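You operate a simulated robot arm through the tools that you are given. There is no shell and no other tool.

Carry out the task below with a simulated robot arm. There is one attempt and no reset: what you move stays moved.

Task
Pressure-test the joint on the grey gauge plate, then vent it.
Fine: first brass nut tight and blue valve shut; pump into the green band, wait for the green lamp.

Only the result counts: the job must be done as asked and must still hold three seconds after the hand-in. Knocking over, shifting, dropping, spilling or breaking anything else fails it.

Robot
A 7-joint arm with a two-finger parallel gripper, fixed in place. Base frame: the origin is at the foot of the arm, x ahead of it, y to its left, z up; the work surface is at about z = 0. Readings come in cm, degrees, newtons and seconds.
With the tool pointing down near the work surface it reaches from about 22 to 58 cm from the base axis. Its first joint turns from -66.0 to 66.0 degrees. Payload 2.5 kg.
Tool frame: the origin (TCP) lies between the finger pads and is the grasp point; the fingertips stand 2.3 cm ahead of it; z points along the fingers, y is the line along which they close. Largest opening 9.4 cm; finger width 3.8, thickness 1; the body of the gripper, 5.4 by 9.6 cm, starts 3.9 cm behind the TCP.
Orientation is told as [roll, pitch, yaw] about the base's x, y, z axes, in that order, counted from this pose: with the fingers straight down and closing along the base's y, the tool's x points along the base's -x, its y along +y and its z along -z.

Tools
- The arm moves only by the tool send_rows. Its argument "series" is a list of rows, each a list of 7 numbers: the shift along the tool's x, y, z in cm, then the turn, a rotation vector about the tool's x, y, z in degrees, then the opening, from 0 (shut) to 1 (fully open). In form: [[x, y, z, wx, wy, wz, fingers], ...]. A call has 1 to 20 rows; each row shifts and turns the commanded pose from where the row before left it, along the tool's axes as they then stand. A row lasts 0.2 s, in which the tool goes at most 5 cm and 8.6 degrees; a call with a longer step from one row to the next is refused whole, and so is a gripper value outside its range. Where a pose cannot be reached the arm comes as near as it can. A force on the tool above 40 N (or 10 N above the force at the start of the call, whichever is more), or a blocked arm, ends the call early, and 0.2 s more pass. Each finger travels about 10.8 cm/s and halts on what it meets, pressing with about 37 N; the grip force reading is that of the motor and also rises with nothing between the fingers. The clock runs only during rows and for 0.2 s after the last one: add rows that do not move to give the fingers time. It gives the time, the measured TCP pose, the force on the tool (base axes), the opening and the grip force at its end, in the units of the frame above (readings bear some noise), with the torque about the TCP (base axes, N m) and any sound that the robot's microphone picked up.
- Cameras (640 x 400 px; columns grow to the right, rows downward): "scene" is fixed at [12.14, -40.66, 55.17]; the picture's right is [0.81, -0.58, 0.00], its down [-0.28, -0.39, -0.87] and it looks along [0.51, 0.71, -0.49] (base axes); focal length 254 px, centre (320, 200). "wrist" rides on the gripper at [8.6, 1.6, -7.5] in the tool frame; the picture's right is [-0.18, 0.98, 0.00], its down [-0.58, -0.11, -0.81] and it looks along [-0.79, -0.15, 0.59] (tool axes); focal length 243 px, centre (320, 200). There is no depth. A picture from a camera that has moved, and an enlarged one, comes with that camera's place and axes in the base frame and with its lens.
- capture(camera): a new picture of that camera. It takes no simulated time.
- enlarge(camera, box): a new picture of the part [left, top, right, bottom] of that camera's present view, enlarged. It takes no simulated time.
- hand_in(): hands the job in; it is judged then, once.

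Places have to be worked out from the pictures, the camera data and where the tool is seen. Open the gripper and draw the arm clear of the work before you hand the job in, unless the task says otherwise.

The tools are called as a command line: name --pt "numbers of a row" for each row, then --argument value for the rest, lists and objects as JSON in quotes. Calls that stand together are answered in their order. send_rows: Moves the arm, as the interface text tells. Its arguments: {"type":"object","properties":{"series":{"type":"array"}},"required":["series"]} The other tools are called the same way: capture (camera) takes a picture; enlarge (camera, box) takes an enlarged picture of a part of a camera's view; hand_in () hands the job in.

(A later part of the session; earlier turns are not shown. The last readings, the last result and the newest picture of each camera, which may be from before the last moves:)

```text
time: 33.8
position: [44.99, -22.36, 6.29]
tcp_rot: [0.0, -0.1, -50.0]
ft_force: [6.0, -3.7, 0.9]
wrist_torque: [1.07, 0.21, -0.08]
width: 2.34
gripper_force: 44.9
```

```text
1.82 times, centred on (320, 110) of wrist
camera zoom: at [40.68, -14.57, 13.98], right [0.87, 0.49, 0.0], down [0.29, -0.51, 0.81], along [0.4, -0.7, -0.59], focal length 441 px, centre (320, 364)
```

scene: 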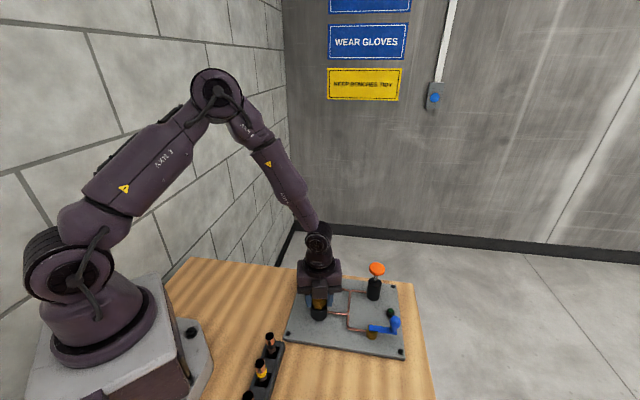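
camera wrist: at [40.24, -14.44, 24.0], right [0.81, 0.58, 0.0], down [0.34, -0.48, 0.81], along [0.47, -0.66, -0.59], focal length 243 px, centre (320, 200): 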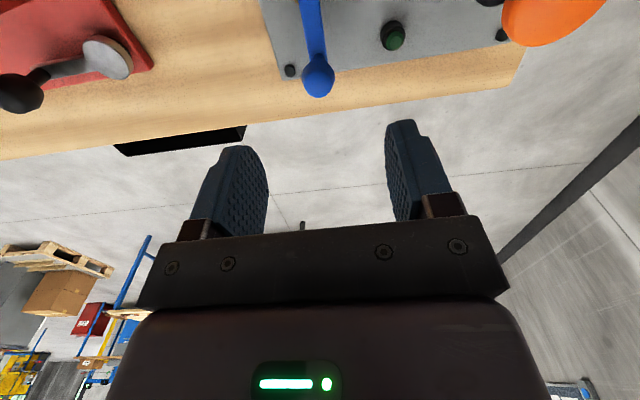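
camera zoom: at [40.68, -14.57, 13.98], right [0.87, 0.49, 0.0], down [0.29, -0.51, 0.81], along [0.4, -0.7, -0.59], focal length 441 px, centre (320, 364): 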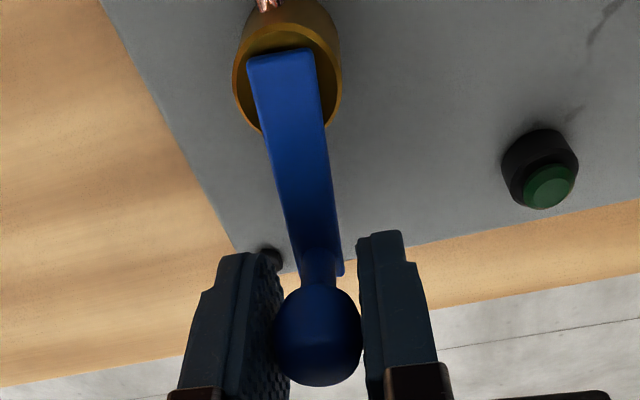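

The lever follows clockwise with little force, so that is a free direction. I continue along the arc, 42° more.

send_rows --pt "0.005 -0.5 0 0 0 6 0.1" --pt "0.02 -0.5 0 0 0 6 0.1" --pt "0.026 -0.5 0 0 0 6 0.1" --pt "0.026 -0.5 0 0 0 6 0.1" --pt "0 0 0 0 0 0 0.1"

enlarge --camera "wrist" --box '[200, 0, 440, 220]'

capture --camera "scene"

```text
time: 35.0
position: [43.19, -23.16, 6.49]
tcp_rot: [-0.2, -0.1, -74.0]
ft_force: [-2.6, 5.1, 5.5]
wrist_torque: [-0.7, -0.63, 0.05]
width: 2.36
gripper_force: 44.7
```

```text
1.82 times, centred on (320, 110) of wrist
camera zoom: at [42.47, -14.35, 13.99], right [1.0, 0.09, 0.0], down [0.06, -0.59, 0.81], along [0.07, -0.8, -0.59], focal length 441 px, centre (320, 364)
```

zoom: 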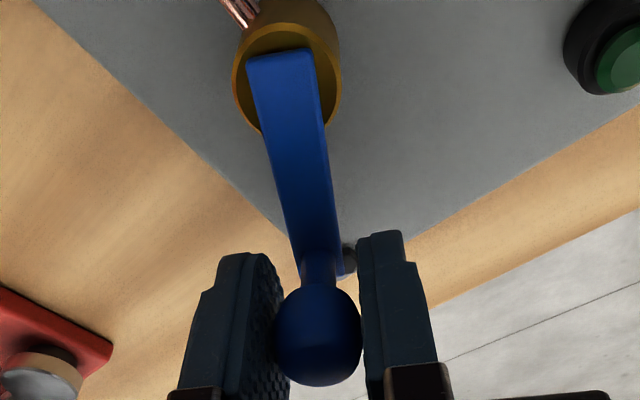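

```text
taken
```

scene: 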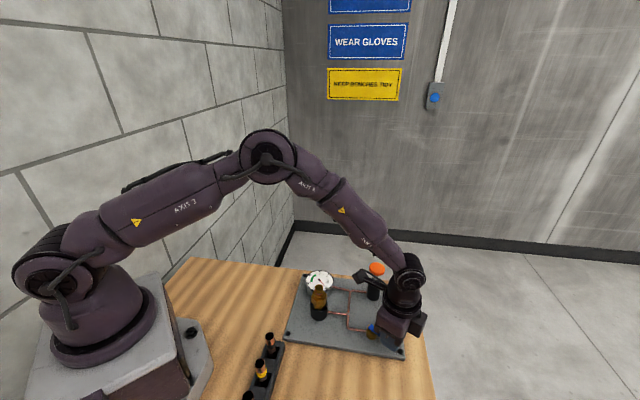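

Half way with low force. I continue 36° more.

send_rows --pt "0.026 -0.5 0 0 0 6 0.1" --pt "0.026 -0.5 0 0 0 6 0.1" --pt "0.026 -0.5 0 0 0 6 0.1" --pt "0.026 -0.5 0 0 0 6 0.1" --pt "0.026 -0.5 0 0 0 6 0.1" --pt "0.026 -0.5 0 0 0 6 0.1" --pt "0 0 0 0 0 0 0.1"

enlarge --camera "wrist" --box '[200, 0, 440, 220]'

```text
time: 36.6
position: [40.15, -23.02, 6.38]
tcp_rot: [0.0, -0.1, -110.0]
ft_force: [7.3, 14.2, -2.1]
wrist_torque: [-0.3, -0.29, -0.05]
width: 2.34
gripper_force: 45.1
```

```text
1.82 times, centred on (320, 110) of wrist
camera zoom: at [44.78, -15.34, 14.0], right [0.86, -0.51, 0.0], down [-0.3, -0.51, 0.81], along [-0.41, -0.69, -0.59], focal length 441 px, centre (320, 364)
```

zoom: 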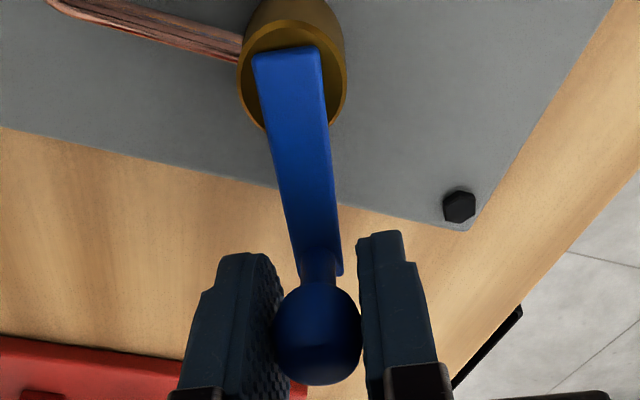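

Still moving with only a radial pull of ~16 N; I shift slightly inward and go on another 24° toward the perpendicular.

send_rows --pt "0.09 -0.5 0 0 0 6 0.1" --pt "0.035 -0.5 0 0 0 6 0.1" --pt "0.035 -0.5 0 0 0 6 0.1" --pt "0 0 0 0 0 0 0.1"

enlarge --camera "wrist" --box '[200, 0, 440, 220]'

```text
time: 37.6
position: [39.03, -22.26, 6.35]
tcp_rot: [-0.1, 0.0, -128.0]
ft_force: [8.1, 13.3, 1.0]
wrist_torque: [0.25, 0.37, 0.1]
width: 2.36
gripper_force: 44.8
```

```text
1.82 times, centred on (320, 110) of wrist
camera zoom: at [45.65, -16.32, 14.0], right [0.66, -0.75, 0.0], down [-0.44, -0.39, 0.81], along [-0.6, -0.53, -0.59], focal length 441 px, centre (320, 364)
```

zoom: 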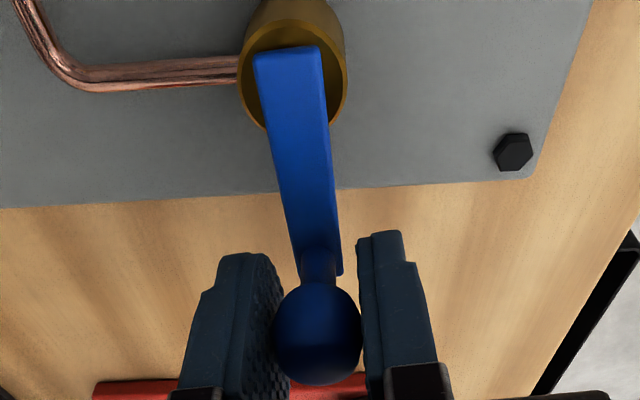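

Almost perpendicular to the pipe. I continue gently in small steps to find the stop.

send_rows --pt "0.07 -0.33 0 0 0 4 0.1" --pt "0.015 -0.33 0 0 0 4 0.1" --pt "0 0 0 0 0 0 0.1"

enlarge --camera "wrist" --box '[200, 0, 440, 220]'

```text
time: 38.4
position: [38.71, -22.08, 6.44]
tcp_rot: [0.5, 0.0, -136.1]
ft_force: [28.7, -8.7, -17.4]
wrist_torque: [0.36, 0.76, -0.13]
width: 2.38
gripper_force: 45.1
```

```text
1.82 times, centred on (320, 110) of wrist
camera zoom: at [46.04, -17.04, 14.01], right [0.55, -0.84, 0.01], down [-0.5, -0.32, 0.81], along [-0.67, -0.45, -0.59], focal length 441 px, centre (320, 364)
```

zoom: 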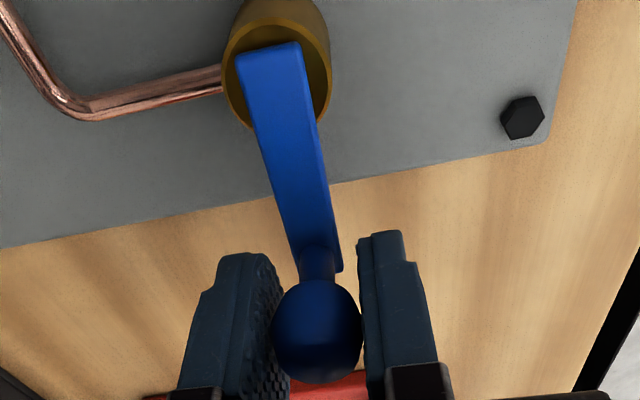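

A tangential resistance of about 26 N shows the lever has hit its shut stop (~90° turned, perpendicular to the pipe). I relax, open the fingers, and rise straight up.

send_rows --pt "0 0.08 0 0 0 0 0.1" --pt "0 0 0 0 0 0 0.3" --pt "0 0 0 0 0 0 0.5" --pt "0 0 0 0 0 0 0.55" --pt "0 0 0 0 0 0 0.55" --pt "0 0 -2 0 0 0 0.55" --pt "0 0 -3 0 0 0 0.55" --pt "0 0 -4 0 0 0 0.55" --pt "0 0 -4 0 0 0 0.55" --pt "0 0 0 0 0 0 0.55"

capture --camera "wrist"

enlarge --camera "scene" --box '[280, 250, 430, 360]'

```text
time: 40.6
position: [38.37, -21.89, 19.24]
tcp_rot: [0.0, 0.0, -136.0]
ft_force: [-0.6, -0.1, 0.1]
wrist_torque: [-0.02, 0.01, 0.0]
width: 5.15
gripper_force: 0.1
```

```text
taken
camera wrist: at [45.83, -16.87, 26.94], right [0.55, -0.83, 0.0], down [-0.49, -0.32, 0.81], along [-0.67, -0.45, -0.59], focal length 243 px, centre (320, 200)
```

wrist: 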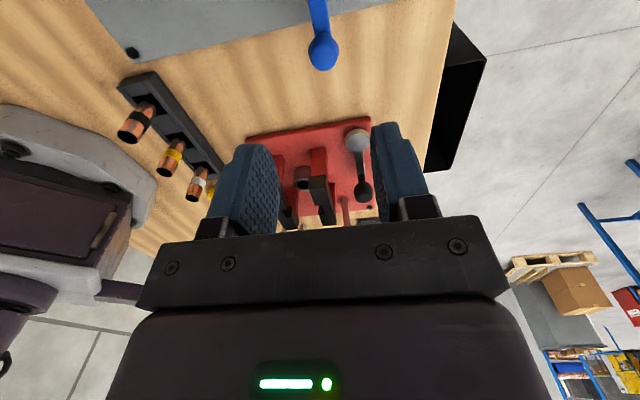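

```text
3.64 times, centred on (355, 305) of scene
camera zoom: at [12.14, -40.66, 55.17], right [0.81, -0.58, 0.0], down [-0.28, -0.39, -0.87], along [0.51, 0.71, -0.49], focal length 923 px, centre (193, -182)
```

zoom: 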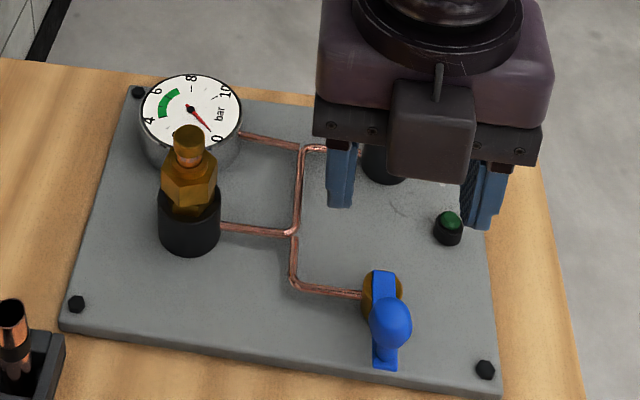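

The valve lever is now perpendicular to the pipe. Next the pump: I turn back to yaw ≈ -20° and move above the orange knob at about (50.3,-11.2), keeping high.

send_rows --pt "0 0 0 0 0 -8.3 0.55" --pt "0 0 0 0 0 -8.3 0.55" --pt "0 0 0 0 0 -8.3 0.55" --pt "0 0 0 0 0 -8.3 0.55" --pt "0 0 0 0 0 -8.3 0.55" --pt "0 0 0 0 0 -8.3 0.55" --pt "0 0 0 0 0 -8.3 0.55" --pt "0 0 0 0 0 -8.3 0.55" --pt "0 0 0 0 0 -8.3 0.55" --pt "0 0 0 0 0 -8.3 0.55" --pt "0 0 0 0 0 -8.3 0.55" --pt "0 0 0 0 0 -8.3 0.55" --pt "0 0 0 0 0 -8.3 0.55" --pt "0 0 0 0 0 -8.1 0.55" --pt "-1.86 3.52 0 0 0 0 0.55" --pt "-1.86 3.52 0 0 0 0 0.55" --pt "-1.86 3.52 0 0 0 0 0.55" --pt "-1.86 3.52 0 0 0 0 0.55" --pt "0 0 0 0 0 0 0.55"

capture --camera "wrist"

capture --camera "scene"

```text
time: 44.6
position: [50.3, -11.13, 19.29]
tcp_rot: [-0.1, 0.0, -20.0]
ft_force: [-0.1, 0.4, -0.6]
wrist_torque: [0.0, 0.0, 0.01]
width: 5.17
gripper_force: 0.2
```

```text
taken
camera wrist: at [42.88, -6.58, 26.94], right [0.51, 0.86, 0.0], down [0.51, -0.3, 0.81], along [0.69, -0.41, -0.59], focal length 243 px, centre (320, 200)
```

wrist: 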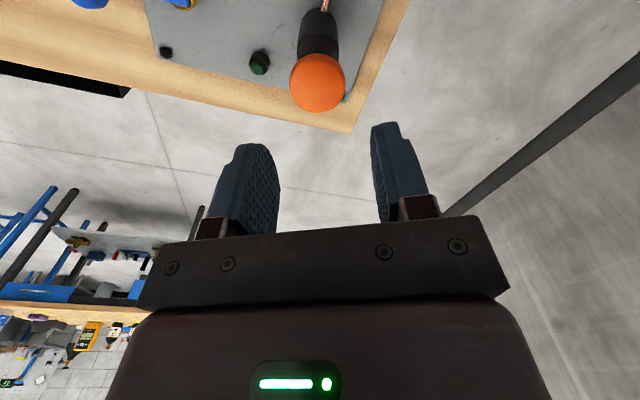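

```text
taken
```

scene: 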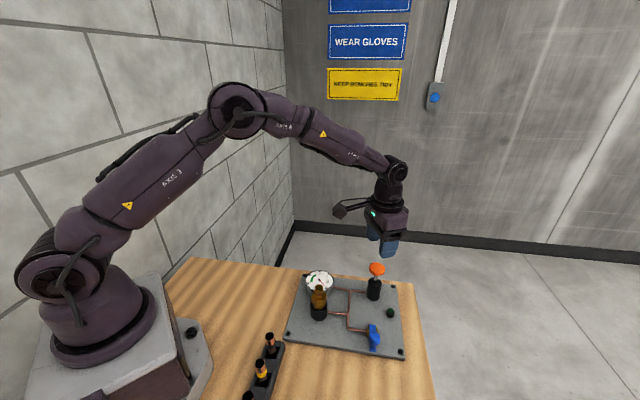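

The knob is ~(50.05,-11.15); the gauge and lamp stay visible from the scene camera. I close the fingers, centre over the knob and lower tips to just above it.

send_rows --pt "0.2 -0.1 1 0 0 0 0.3" --pt "0 0 1.5 0 0 0 0.1" --pt "0 0 1.5 0 0 0 0" --pt "0 0 1 0 0 0 0" --pt "0 0 0 0 0 0 0" --pt "0 0 0 0 0 0 0"

enlarge --camera "wrist" --box '[200, 0, 440, 240]'

enlarge --camera "scene" --box '[300, 220, 420, 330]'

```text
time: 46.0
position: [50.05, -11.22, 14.2]
tcp_rot: [-0.1, 0.1, -19.9]
ft_force: [-0.3, 0.2, -0.1]
wrist_torque: [-0.01, -0.01, 0.01]
width: 0.02
gripper_force: 37.4
```

```text
1.67 times, centred on (320, 120) of wrist
camera zoom: at [42.64, -6.67, 21.92], right [0.51, 0.86, 0.0], down [0.51, -0.3, 0.81], along [0.69, -0.41, -0.59], focal length 404 px, centre (320, 333)
```

zoom: 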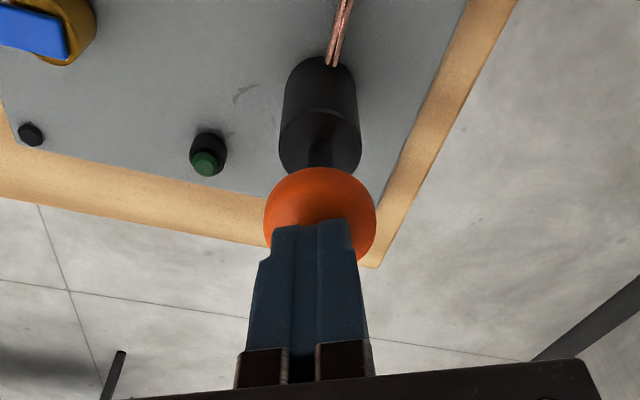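

```text
3.64 times, centred on (360, 275) of scene
camera zoom: at [12.14, -40.66, 55.17], right [0.81, -0.58, 0.0], down [-0.28, -0.39, -0.87], along [0.51, 0.71, -0.49], focal length 923 px, centre (174, -73)
```

zoom: 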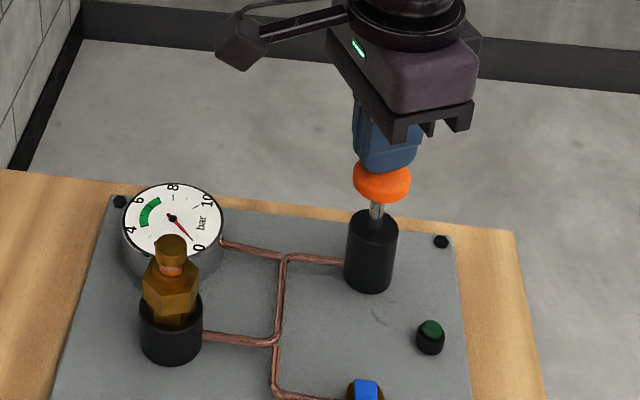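

The closed fingertips are right over the knob. I descend slowly until contact.

send_rows --pt "0 0 0.25 0 0 0 0" --pt "0 0 0.25 0 0 0 0" --pt "0 0 0.25 0 0 0 0" --pt "0 0 0.25 0 0 0 0" --pt "0 0 0 0 0 0 0"

enlarge --camera "scene" --box '[300, 220, 420, 330]'

```text
time: 47.2
position: [50.12, -11.22, 13.46]
tcp_rot: [-0.1, -0.1, -19.9]
ft_force: [-0.7, -0.5, 2.6]
wrist_torque: [0.01, 0.01, 0.04]
width: 0.0
gripper_force: 36.8
```

```text
3.64 times, centred on (360, 275) of scene
camera zoom: at [12.14, -40.66, 55.17], right [0.81, -0.58, 0.0], down [-0.28, -0.39, -0.87], along [0.51, 0.71, -0.49], focal length 923 px, centre (174, -73)
```

zoom: 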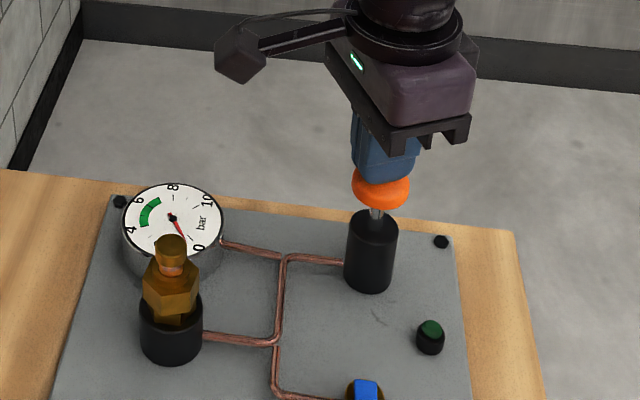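

Light contact (2.6 N) and the knob has begun to sink. I check the gauge before pushing on.

enlarge --camera "scene" --box '[300, 262, 340, 292]'

enlarge --camera "scene" --box '[360, 255, 400, 325]'

```text
13.33 times, centred on (320, 277) of scene
camera zoom: at [12.14, -40.66, 55.17], right [0.81, -0.58, 0.0], down [-0.28, -0.39, -0.87], along [0.51, 0.71, -0.49], focal length 3384 px, centre (320, -827)
```

zoom: 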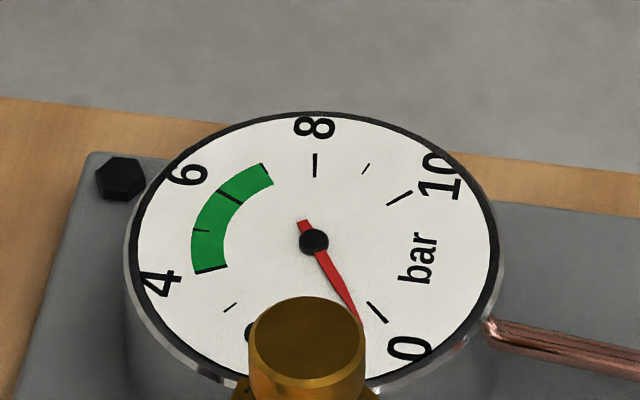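

```text
5.71 times, centred on (380, 290) of scene
camera zoom: at [12.14, -40.66, 55.17], right [0.81, -0.58, 0.0], down [-0.28, -0.39, -0.87], along [0.51, 0.71, -0.49], focal length 1450 px, centre (-23, -314)
```

zoom: 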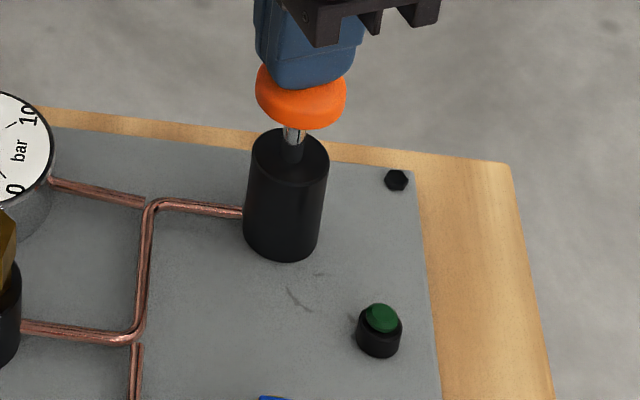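

The gauge rose to about 0.4 bar: the joint holds pressure and pushing works. I push another 0.5 cm and read the gauge.

send_rows --pt "0 0 0.2 0 0 0 0" --pt "0 0 0.2 0 0 0 0" --pt "0 0 0.2 0 0 0 0" --pt "0 0 0 0 0 0 0"

enlarge --camera "scene" --box '[300, 262, 340, 292]'

enlarge --camera "scene" --box '[360, 255, 400, 325]'

```text
time: 48.2
position: [50.07, -11.19, 12.7]
tcp_rot: [-0.2, -0.1, -19.9]
ft_force: [-0.9, -0.4, 3.9]
wrist_torque: [-0.02, 0.03, 0.02]
width: 0.0
gripper_force: 36.8
```

```text
13.33 times, centred on (320, 277) of scene
camera zoom: at [12.14, -40.66, 55.17], right [0.81, -0.58, 0.0], down [-0.28, -0.39, -0.87], along [0.51, 0.71, -0.49], focal length 3384 px, centre (320, -827)
```

zoom: 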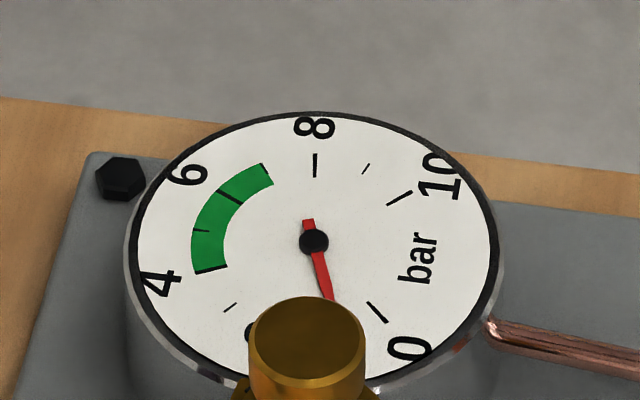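

```text
5.71 times, centred on (380, 290) of scene
camera zoom: at [12.14, -40.66, 55.17], right [0.81, -0.58, 0.0], down [-0.28, -0.39, -0.87], along [0.51, 0.71, -0.49], focal length 1450 px, centre (-23, -314)
```

zoom: 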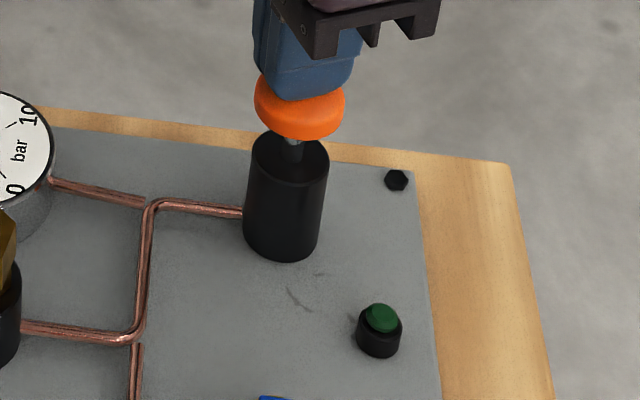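

About 1 bar now. The stroke gives ~1.3 bar/cm, so several strokes will be needed. I push on toward the bottom of this stroke.

send_rows --pt "0 0 0.2 0 0 0 0" --pt "0 0 0.2 0 0 0 0" --pt "0 0 0.2 0 0 0 0" --pt "0 0 0.2 0 0 0 0" --pt "0 0 0 0 0 0 0"

enlarge --camera "scene" --box '[300, 262, 340, 292]'

enlarge --camera "scene" --box '[360, 255, 400, 325]'

```text
time: 49.4
position: [50.24, -11.21, 11.81]
tcp_rot: [-0.1, -0.1, -20.0]
ft_force: [1.2, -0.7, 5.7]
wrist_torque: [0.02, 0.03, 0.01]
width: 0.0
gripper_force: 37.5
```

```text
13.33 times, centred on (320, 277) of scene
camera zoom: at [12.14, -40.66, 55.17], right [0.81, -0.58, 0.0], down [-0.28, -0.39, -0.87], along [0.51, 0.71, -0.49], focal length 3384 px, centre (320, -827)
```

zoom: 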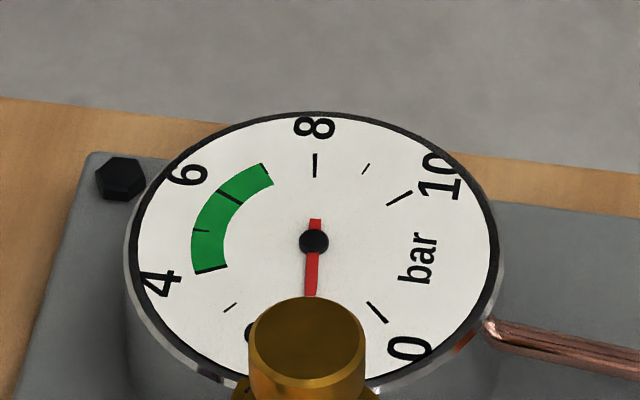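

```text
5.71 times, centred on (380, 290) of scene
camera zoom: at [12.14, -40.66, 55.17], right [0.81, -0.58, 0.0], down [-0.28, -0.39, -0.87], along [0.51, 0.71, -0.49], focal length 1450 px, centre (-23, -314)
```

zoom: 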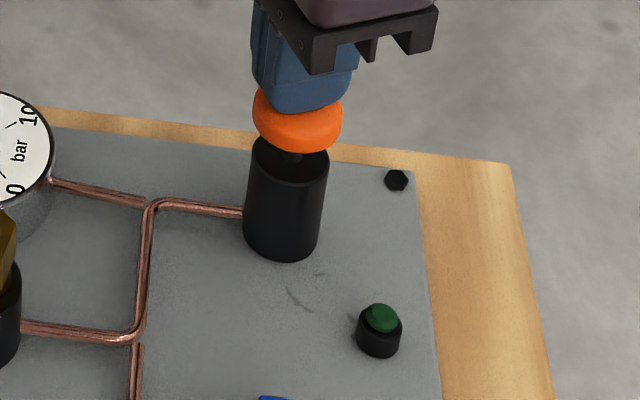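

Around 1.4 bar. A little further to reach the bottom of the stroke, then I'll raise the tool and see whether the plunger springs back.

send_rows --pt "0 0 0.15 0 0 0 0" --pt "0 0 0.15 0 0 0 0" --pt "0 0 0.1 0 0 0 0" --pt "0 0 0 0 0 0 0"

enlarge --camera "scene" --box '[300, 262, 340, 292]'

enlarge --camera "scene" --box '[360, 255, 400, 325]'

```text
time: 50.4
position: [50.17, -11.2, 11.67]
tcp_rot: [-0.1, 0.0, -19.9]
ft_force: [-8.3, 0.7, 19.8]
wrist_torque: [0.06, 0.26, 0.02]
width: 0.01
gripper_force: 36.9
```

```text
13.33 times, centred on (320, 277) of scene
camera zoom: at [12.13, -40.66, 55.18], right [0.81, -0.58, 0.0], down [-0.28, -0.39, -0.87], along [0.51, 0.71, -0.48], focal length 3384 px, centre (320, -827)
```

zoom: 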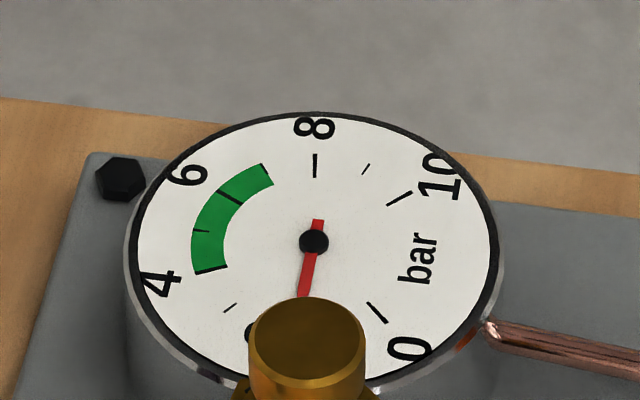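

```text
5.71 times, centred on (380, 290) of scene
camera zoom: at [12.13, -40.66, 55.18], right [0.81, -0.58, 0.0], down [-0.28, -0.39, -0.87], along [0.51, 0.71, -0.48], focal length 1450 px, centre (-23, -314)
```

zoom: 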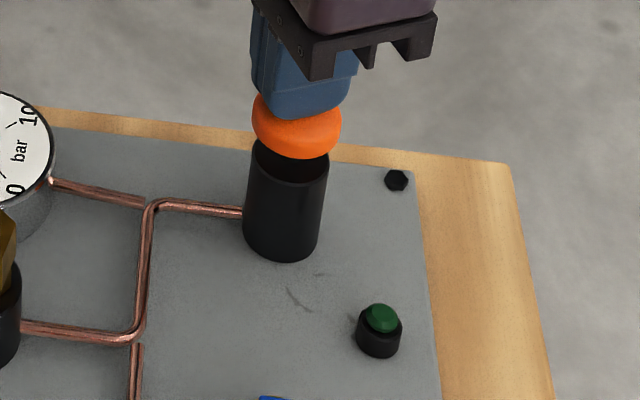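

Bottom of stroke at TCP z≈11.6, gauge about 1.7 bar. I raise 2.2 cm and check whether the knob returns and the pressure holds.

send_rows --pt "0 0 -0.7 0 0 0 0" --pt "0 0 -0.8 0 0 0 0" --pt "0 0 -0.8 0 0 0 0" --pt "0 0 0 0 0 0 0" --pt "0 0 0 0 0 0 0"

enlarge --camera "scene" --box '[300, 262, 340, 292]'

enlarge --camera "scene" --box '[360, 255, 400, 325]'

```text
time: 51.6
position: [50.08, -11.25, 13.82]
tcp_rot: [-0.2, 0.2, -20.0]
ft_force: [-0.2, -0.3, 1.5]
wrist_torque: [-0.01, -0.03, -0.01]
width: 0.02
gripper_force: 37.5
```

```text
13.33 times, centred on (320, 277) of scene
camera zoom: at [12.14, -40.66, 55.17], right [0.81, -0.58, 0.0], down [-0.28, -0.39, -0.87], along [0.51, 0.71, -0.49], focal length 3384 px, centre (320, -827)
```

zoom: 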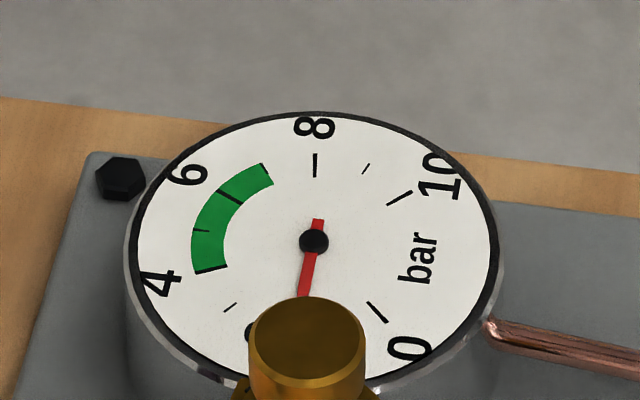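

```text
5.71 times, centred on (380, 290) of scene
camera zoom: at [12.14, -40.66, 55.17], right [0.81, -0.58, 0.0], down [-0.28, -0.39, -0.87], along [0.51, 0.71, -0.49], focal length 1450 px, centre (-23, -314)
```

zoom: 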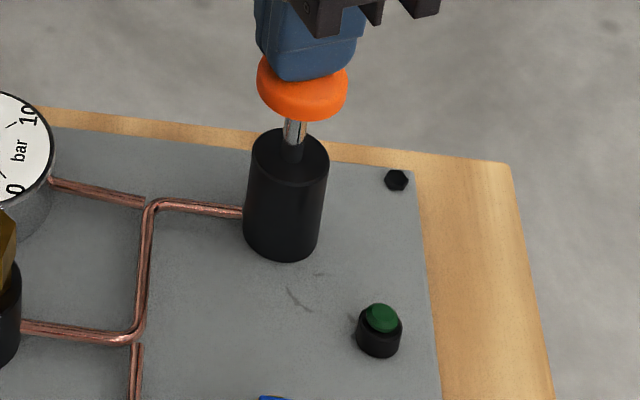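

The pump is spring-returned and the gauge holds ~1.7 bar. Second full stroke: down 2.25 cm, then up again.

send_rows --pt "0 0 0.4 0 0 0 0" --pt "0 0 0.4 0 0 0 0" --pt "0 0 0.4 0 0 0 0" --pt "0 0 0.4 0 0 0 0" --pt "0 0 0.4 0 0 0 0" --pt "0 0 0.25 0 0 0 0" --pt "0 0 0 0 0 0 0" --pt "0 0 -0.7 0 0 0 0" --pt "0 0 -0.8 0 0 0 0" --pt "0 0 -0.75 0 0 0 0" --pt "0 0 0 0 0 0 0"

enlarge --camera "scene" --box '[300, 262, 340, 292]'

enlarge --camera "scene" --box '[360, 255, 400, 325]'

```text
time: 54.0
position: [50.13, -11.15, 13.76]
tcp_rot: [-0.2, 0.2, -19.9]
ft_force: [-0.6, 0.4, 1.7]
wrist_torque: [0.02, 0.02, 0.0]
width: 0.0
gripper_force: 37.0
```

```text
13.33 times, centred on (320, 277) of scene
camera zoom: at [12.14, -40.66, 55.17], right [0.81, -0.58, 0.0], down [-0.28, -0.39, -0.87], along [0.51, 0.71, -0.49], focal length 3384 px, centre (320, -827)
```

zoom: 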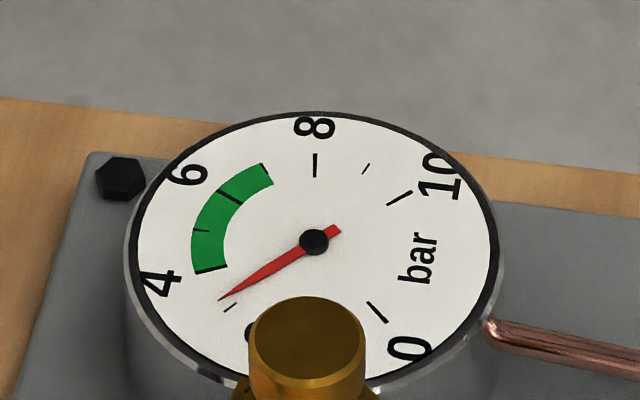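

```text
5.71 times, centred on (380, 290) of scene
camera zoom: at [12.14, -40.66, 55.17], right [0.81, -0.58, 0.0], down [-0.28, -0.39, -0.87], along [0.51, 0.71, -0.49], focal length 1450 px, centre (-23, -314)
```

zoom: 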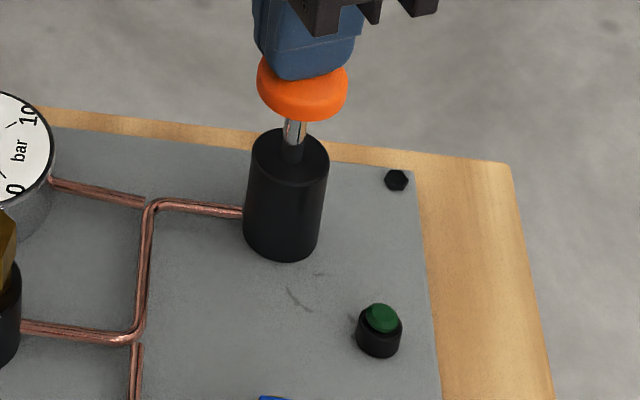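

Now about 3.15 bar, so ~1.55 bar per stroke. A third full stroke should land near 4.7 bar, in the green band.

send_rows --pt "0 0 0.4 0 0 0 0" --pt "0 0 0.4 0 0 0 0" --pt "0 0 0.4 0 0 0 0" --pt "0 0 0.4 0 0 0 0" --pt "0 0 0.4 0 0 0 0" --pt "0 0 0.25 0 0 0 0" --pt "0 0 0 0 0 0 0" --pt "0 0 -0.7 0 0 0 0" --pt "0 0 -0.8 0 0 0 0" --pt "0 0 -0.75 0 0 0 0" --pt "0 0 0 0 0 0 0"

enlarge --camera "scene" --box '[300, 262, 340, 292]'

enlarge --camera "scene" --box '[360, 255, 400, 325]'

```text
time: 56.4
position: [50.09, -11.24, 13.71]
tcp_rot: [-0.2, 0.2, -19.9]
ft_force: [0.0, -1.0, 1.3]
wrist_torque: [0.02, -0.01, 0.01]
width: 0.0
gripper_force: 37.2
```

```text
13.33 times, centred on (320, 277) of scene
camera zoom: at [12.14, -40.66, 55.17], right [0.81, -0.58, 0.0], down [-0.28, -0.39, -0.87], along [0.51, 0.71, -0.49], focal length 3384 px, centre (320, -827)
```

zoom: 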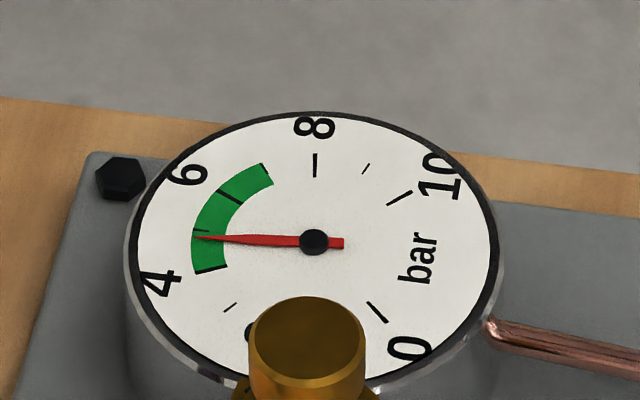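

```text
5.71 times, centred on (380, 290) of scene
camera zoom: at [12.14, -40.66, 55.17], right [0.81, -0.58, 0.0], down [-0.28, -0.39, -0.87], along [0.51, 0.71, -0.49], focal length 1450 px, centre (-23, -314)
```

zoom: 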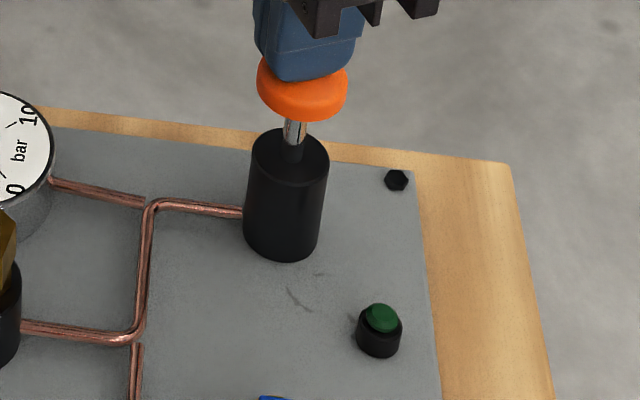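

The gauge reads ~4.8 bar, inside the green band. I lift clear of the knob and wait, watching the lamp and gauge.

send_rows --pt "0 0 -1.5 0 0 0 0" --pt "0 0 -1.5 0 0 0 0" --pt "0 0 0 0 0 0 0" --pt "0 0 0 0 0 0 0" --pt "0 0 0 0 0 0 0" --pt "0 0 0 0 0 0 0" --pt "0 0 0 0 0 0 0" --pt "0 0 0 0 0 0 0" --pt "0 0 0 0 0 0 0" --pt "0 0 0 0 0 0 0"

enlarge --camera "scene" --box '[300, 262, 340, 292]'

enlarge --camera "scene" --box '[360, 255, 400, 325]'

```text
time: 58.6
position: [50.08, -11.29, 16.78]
tcp_rot: [-0.3, -0.1, -19.9]
ft_force: [-0.4, 0.5, -1.1]
wrist_torque: [-0.01, -0.02, 0.0]
width: 0.03
gripper_force: 37.0
```

```text
13.33 times, centred on (320, 277) of scene
camera zoom: at [12.14, -40.66, 55.17], right [0.81, -0.58, 0.0], down [-0.28, -0.39, -0.87], along [0.51, 0.71, -0.49], focal length 3384 px, centre (320, -827)
```

zoom: 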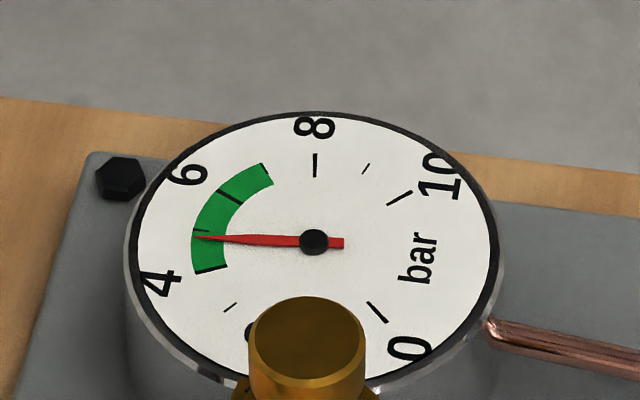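

```text
5.71 times, centred on (380, 290) of scene
camera zoom: at [12.14, -40.66, 55.17], right [0.81, -0.58, 0.0], down [-0.28, -0.39, -0.87], along [0.51, 0.71, -0.49], focal length 1450 px, centre (-23, -314)
```

zoom: 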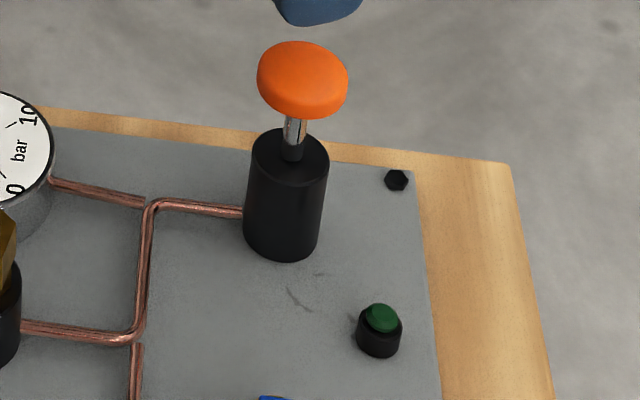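

The pressure holds steady at ~4.8 bar with no leak; the lamp is still dark. I wait 4 seconds more without moving.

send_rows --pt "0 0 0 0 0 0 0" --pt "0 0 0 0 0 0 0" --pt "0 0 0 0 0 0 0" --pt "0 0 0 0 0 0 0" --pt "0 0 0 0 0 0 0" --pt "0 0 0 0 0 0 0" --pt "0 0 0 0 0 0 0" --pt "0 0 0 0 0 0 0" --pt "0 0 0 0 0 0 0" --pt "0 0 0 0 0 0 0" --pt "0 0 0 0 0 0 0" --pt "0 0 0 0 0 0 0" --pt "0 0 0 0 0 0 0" --pt "0 0 0 0 0 0 0" --pt "0 0 0 0 0 0 0" --pt "0 0 0 0 0 0 0" --pt "0 0 0 0 0 0 0" --pt "0 0 0 0 0 0 0" --pt "0 0 0 0 0 0 0" --pt "0 0 0 0 0 0 0"

enlarge --camera "scene" --box '[300, 262, 340, 292]'

enlarge --camera "scene" --box '[360, 285, 420, 345]'

```text
time: 62.8
position: [50.07, -11.32, 16.85]
tcp_rot: [-0.2, 0.1, -19.9]
ft_force: [-0.3, 0.3, -0.5]
wrist_torque: [0.03, 0.01, 0.01]
width: 0.01
gripper_force: 37.0
```

```text
13.33 times, centred on (320, 277) of scene
camera zoom: at [12.14, -40.66, 55.17], right [0.81, -0.58, 0.0], down [-0.28, -0.39, -0.87], along [0.51, 0.71, -0.49], focal length 3384 px, centre (320, -827)
```

zoom: 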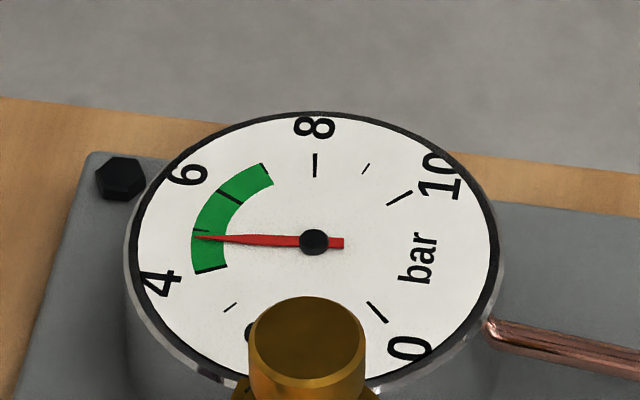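

```text
6.67 times, centred on (390, 315) of scene
camera zoom: at [12.14, -40.66, 55.17], right [0.81, -0.58, 0.0], down [-0.28, -0.39, -0.87], along [0.51, 0.71, -0.49], focal length 1692 px, centre (-147, -567)
```

zoom: 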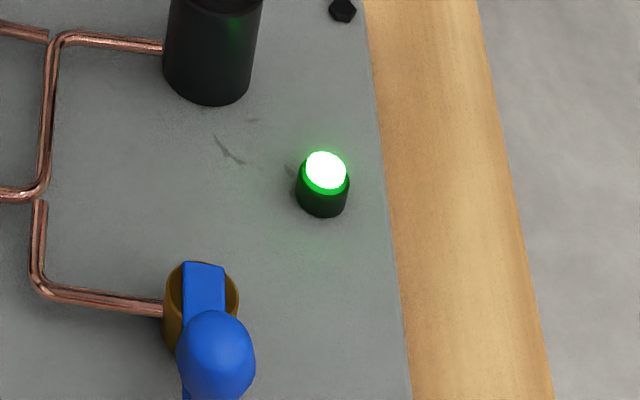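

The green lamp is lit at ~4.8 bar. Now I vent: I go back to the valve ball at about (38.8,-21.85) with yaw -133° and fingers open.

send_rows --pt "0 0 -2.5 0 0 0 0.2" --pt "1.745 -3.44 0 0 0 0 0.4" --pt "1.745 -3.44 0 0 0 0 0.55" --pt "1.745 -3.44 0 0 0 0 0.55" --pt "1.745 -3.45 0 0 0 0 0.55" --pt "0 0 0 0 0 8.07 0.55" --pt "0 0 0 0 0 8.07 0.55" --pt "0 0 0 0 0 8.07 0.55" --pt "0 0 0 0 0 8.07 0.55" --pt "0 0 0 0 0 8.07 0.55" --pt "0 0 0 0 0 8.07 0.55" --pt "0 0 0 0 0 8.07 0.55" --pt "0 0 0 0 0 8.07 0.55" --pt "0 0 0 0 0 8.07 0.55" --pt "0 0 0 0 0 8.07 0.55" --pt "0 0 0 0 0 8.07 0.55" --pt "0 0 0 0 0 8.07 0.55" --pt "0 0 0 0 0 8.07 0.55" --pt "0 0 0 0 0 8.07 0.55" --pt "0 0 0 0 0 0 0.55"

capture --camera "wrist"

enlarge --camera "scene" --box '[280, 250, 430, 360]'

```text
time: 67.0
position: [38.94, -21.77, 19.37]
tcp_rot: [0.1, -0.1, -133.0]
ft_force: [1.1, -0.1, 0.3]
wrist_torque: [0.0, 0.0, 0.0]
width: 5.19
gripper_force: 0.0
```

```text
taken
camera wrist: at [46.0, -16.42, 26.98], right [0.59, -0.81, 0.0], down [-0.48, -0.35, 0.81], along [-0.65, -0.48, -0.59], focal length 243 px, centre (320, 200)
```

wrist: 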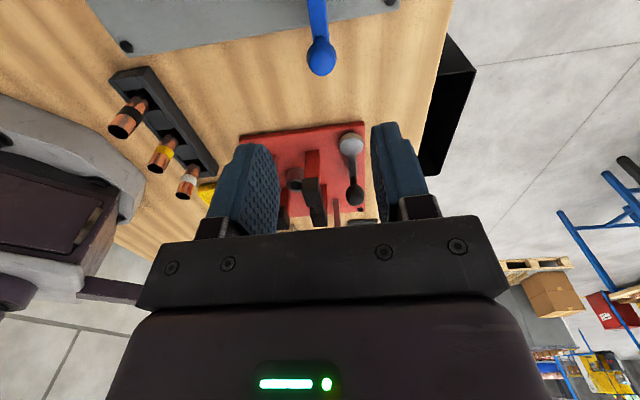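

```text
3.64 times, centred on (355, 305) of scene
camera zoom: at [12.14, -40.66, 55.17], right [0.81, -0.58, 0.0], down [-0.28, -0.39, -0.87], along [0.51, 0.71, -0.49], focal length 923 px, centre (193, -182)
```

zoom: 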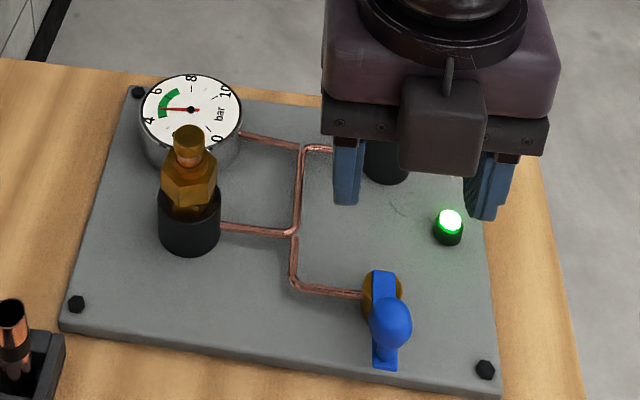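

The lamp stays on and the ball is centred beneath the tool. I descend around it and grip.

send_rows --pt "-0.08 -0.03 3.5 0 0 0 0.55" --pt "0 0 3.5 0 0 0 0.55" --pt "0 0 3 0 0 0 0.55" --pt "0 0 1.5 0 0 0 0.55" --pt "0 0 1.5 0 0 0 0.55" --pt "0 0 0 0 0 0 0.55"

enlarge --camera "wrist" --box '[200, 0, 440, 220]'

```text
time: 68.4
position: [38.82, -21.94, 6.36]
tcp_rot: [0.1, -0.1, -132.9]
ft_force: [-0.3, -0.4, -0.2]
wrist_torque: [0.02, -0.02, -0.03]
width: 5.16
gripper_force: 0.1
```

```text
1.82 times, centred on (320, 110) of wrist
camera zoom: at [45.95, -16.53, 13.98], right [0.59, -0.8, 0.0], down [-0.48, -0.35, 0.81], along [-0.65, -0.48, -0.59], focal length 441 px, centre (320, 364)
```

zoom: 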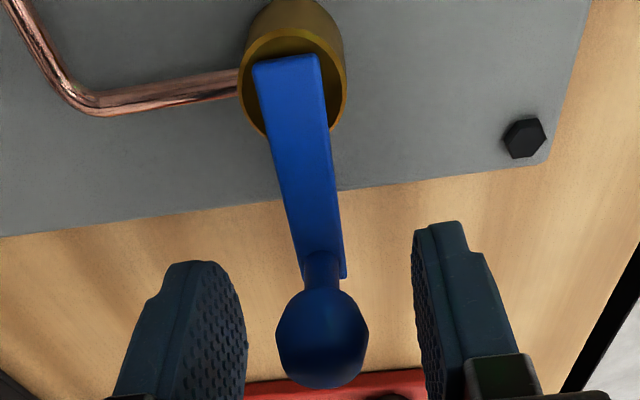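

Ball is between the pads. I close on it and start the counter-clockwise arc with a small test step.

send_rows --pt "0 0 0 0 0 0 0.4" --pt "0 0 0 0 0 0 0.25" --pt "0 0 0 0 0 0 0.1" --pt "0 0 0 0 0 0 0.1" --pt "0.01 0.33 0 0 0 -4 0.1" --pt "0.01 0.33 0 0 0 -4 0.1" --pt "0 0 0 0 0 0 0.1"

enlarge --camera "wrist" --box '[200, 0, 440, 220]'

enlarge --camera "scene" --box '[300, 262, 340, 292]'

```text
time: 70.0
position: [39.23, -22.36, 6.39]
tcp_rot: [0.0, -0.2, -124.9]
ft_force: [-2.4, -5.1, 6.4]
wrist_torque: [1.07, -0.16, -0.03]
width: 2.31
gripper_force: 45.8
```

```text
1.82 times, centred on (320, 110) of wrist
camera zoom: at [45.61, -16.03, 14.01], right [0.7, -0.71, 0.0], down [-0.42, -0.41, 0.81], along [-0.58, -0.57, -0.59], focal length 441 px, centre (320, 364)
```

zoom: 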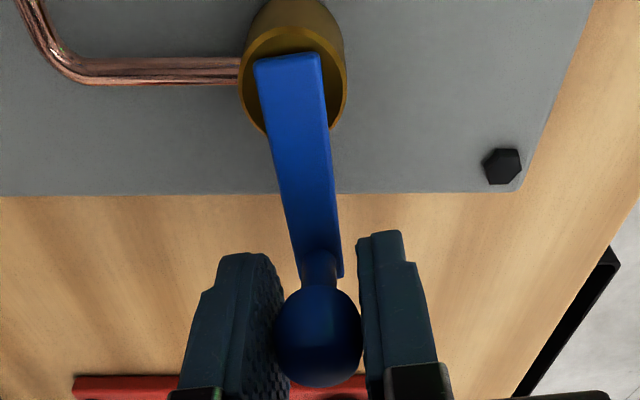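

```text
13.33 times, centred on (320, 277) of scene
camera zoom: at [12.14, -40.66, 55.17], right [0.81, -0.58, 0.0], down [-0.28, -0.39, -0.87], along [0.51, 0.71, -0.49], focal length 3384 px, centre (320, -827)
```

zoom: 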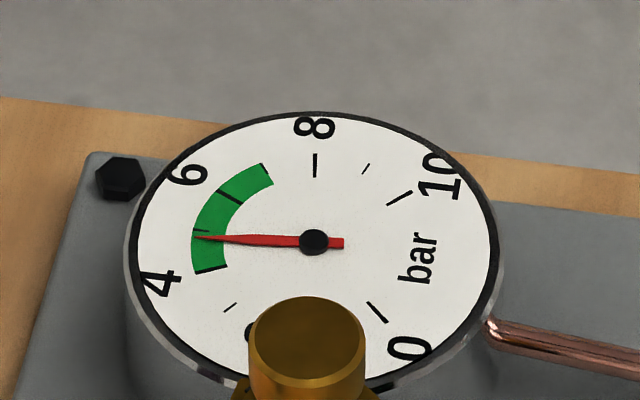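

The lever follows counter-clockwise with low force. I continue the arc 36° more.

send_rows --pt "0.026 0.5 0 0 0 -6 0.1" --pt "0.026 0.5 0 0 0 -6 0.1" --pt "0.026 0.5 0 0 0 -6 0.1" --pt "0.026 0.5 0 0 0 -6 0.1" --pt "0.026 0.5 0 0 0 -6 0.1" --pt "0.026 0.5 0 0 0 -6 0.1" --pt "0 0 0 0 0 0 0.1"

enlarge --camera "wrist" --box '[200, 0, 440, 220]'

enlarge --camera "scene" --box '[300, 262, 340, 292]'

```text
time: 71.6
position: [42.02, -23.3, 6.43]
tcp_rot: [0.0, -0.2, -88.9]
ft_force: [-2.2, -14.4, 2.7]
wrist_torque: [-0.17, 0.4, 0.12]
width: 2.37
gripper_force: 45.6
```

```text
1.82 times, centred on (320, 110) of wrist
camera zoom: at [43.64, -14.42, 13.98], right [0.99, -0.17, 0.0], down [-0.1, -0.58, 0.81], along [-0.13, -0.8, -0.59], focal length 441 px, centre (320, 364)
```

zoom: 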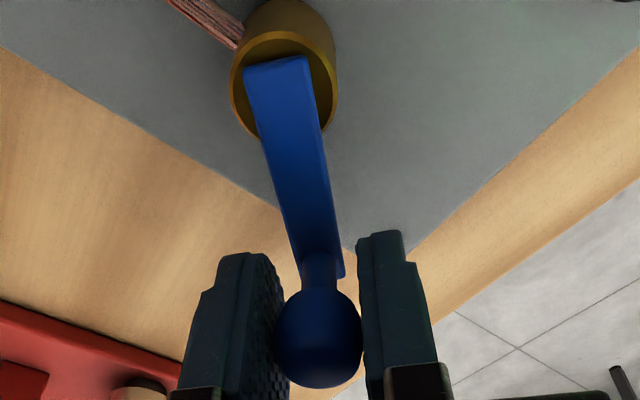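

```text
13.33 times, centred on (320, 277) of scene
camera zoom: at [12.14, -40.66, 55.17], right [0.81, -0.58, 0.0], down [-0.28, -0.39, -0.87], along [0.51, 0.71, -0.49], focal length 3384 px, centre (320, -827)
```

zoom: 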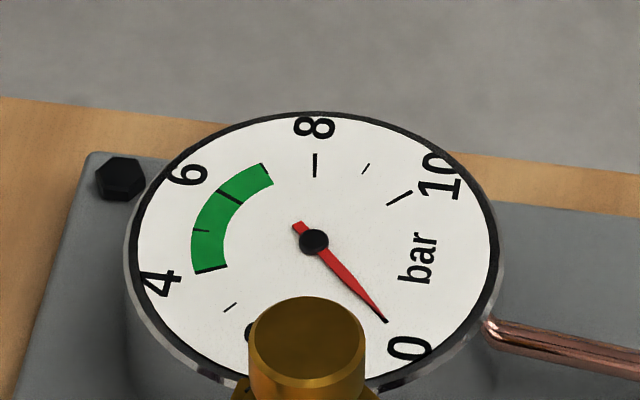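

The gauge dropped to 0, so it is venting. I carry the lever on toward its fully open place, shifting slightly outward to relieve the radial force.

send_rows --pt "-0.04 0.5 0 0 0 -6 0.1" --pt "0.015 0.5 0 0 0 -6 0.1" --pt "0.015 0.5 0 0 0 -6 0.1" --pt "0.015 0.5 0 0 0 -6 0.1" --pt "0.015 0.5 0 0 0 -6 0.1" --pt "0 0 0 0 0 0 0.1"

enlarge --camera "wrist" --box '[200, 0, 440, 220]'

```text
time: 73.0
position: [44.7, -22.35, 6.42]
tcp_rot: [0.0, -0.1, -58.8]
ft_force: [-6.4, -0.8, 12.5]
wrist_torque: [0.16, -0.32, 0.25]
width: 2.34
gripper_force: 45.4
```

```text
1.82 times, centred on (320, 110) of wrist
camera zoom: at [41.55, -14.07, 14.02], right [0.94, 0.35, 0.0], down [0.21, -0.55, 0.81], along [0.28, -0.75, -0.59], focal length 441 px, centre (320, 364)
```

zoom: 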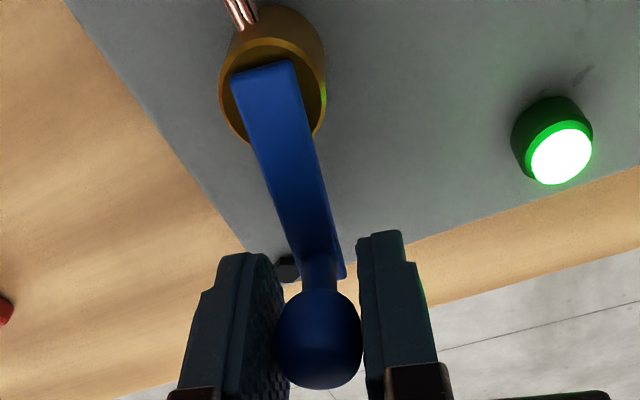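

About 10° left to the original open place. I continue in small steps.

send_rows --pt "0.015 0.4 0 0 0 -5 0.1" --pt "0.015 0.35 0 0 0 -4 0.1" --pt "0 0 0 0 0 0 0.1"

enlarge --camera "wrist" --box '[200, 0, 440, 220]'

```text
time: 73.8
position: [45.13, -21.95, 6.43]
tcp_rot: [0.0, 0.0, -49.8]
ft_force: [-11.6, 11.6, 22.5]
wrist_torque: [-0.02, -0.53, 0.03]
width: 2.32
gripper_force: 44.9
```

```text
1.82 times, centred on (320, 110) of wrist
camera zoom: at [40.88, -14.21, 14.02], right [0.87, 0.49, 0.0], down [0.29, -0.51, 0.81], along [0.4, -0.7, -0.59], focal length 441 px, centre (320, 364)
```

zoom: 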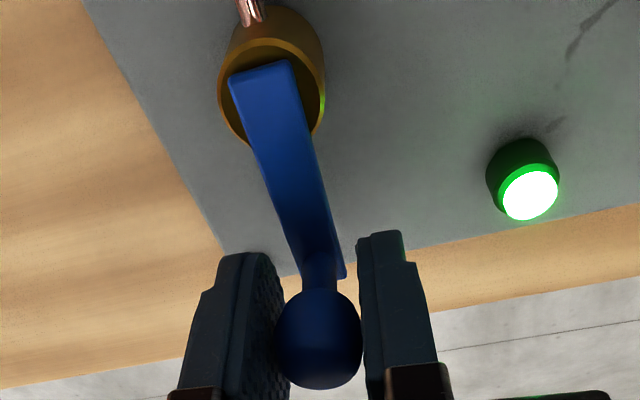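

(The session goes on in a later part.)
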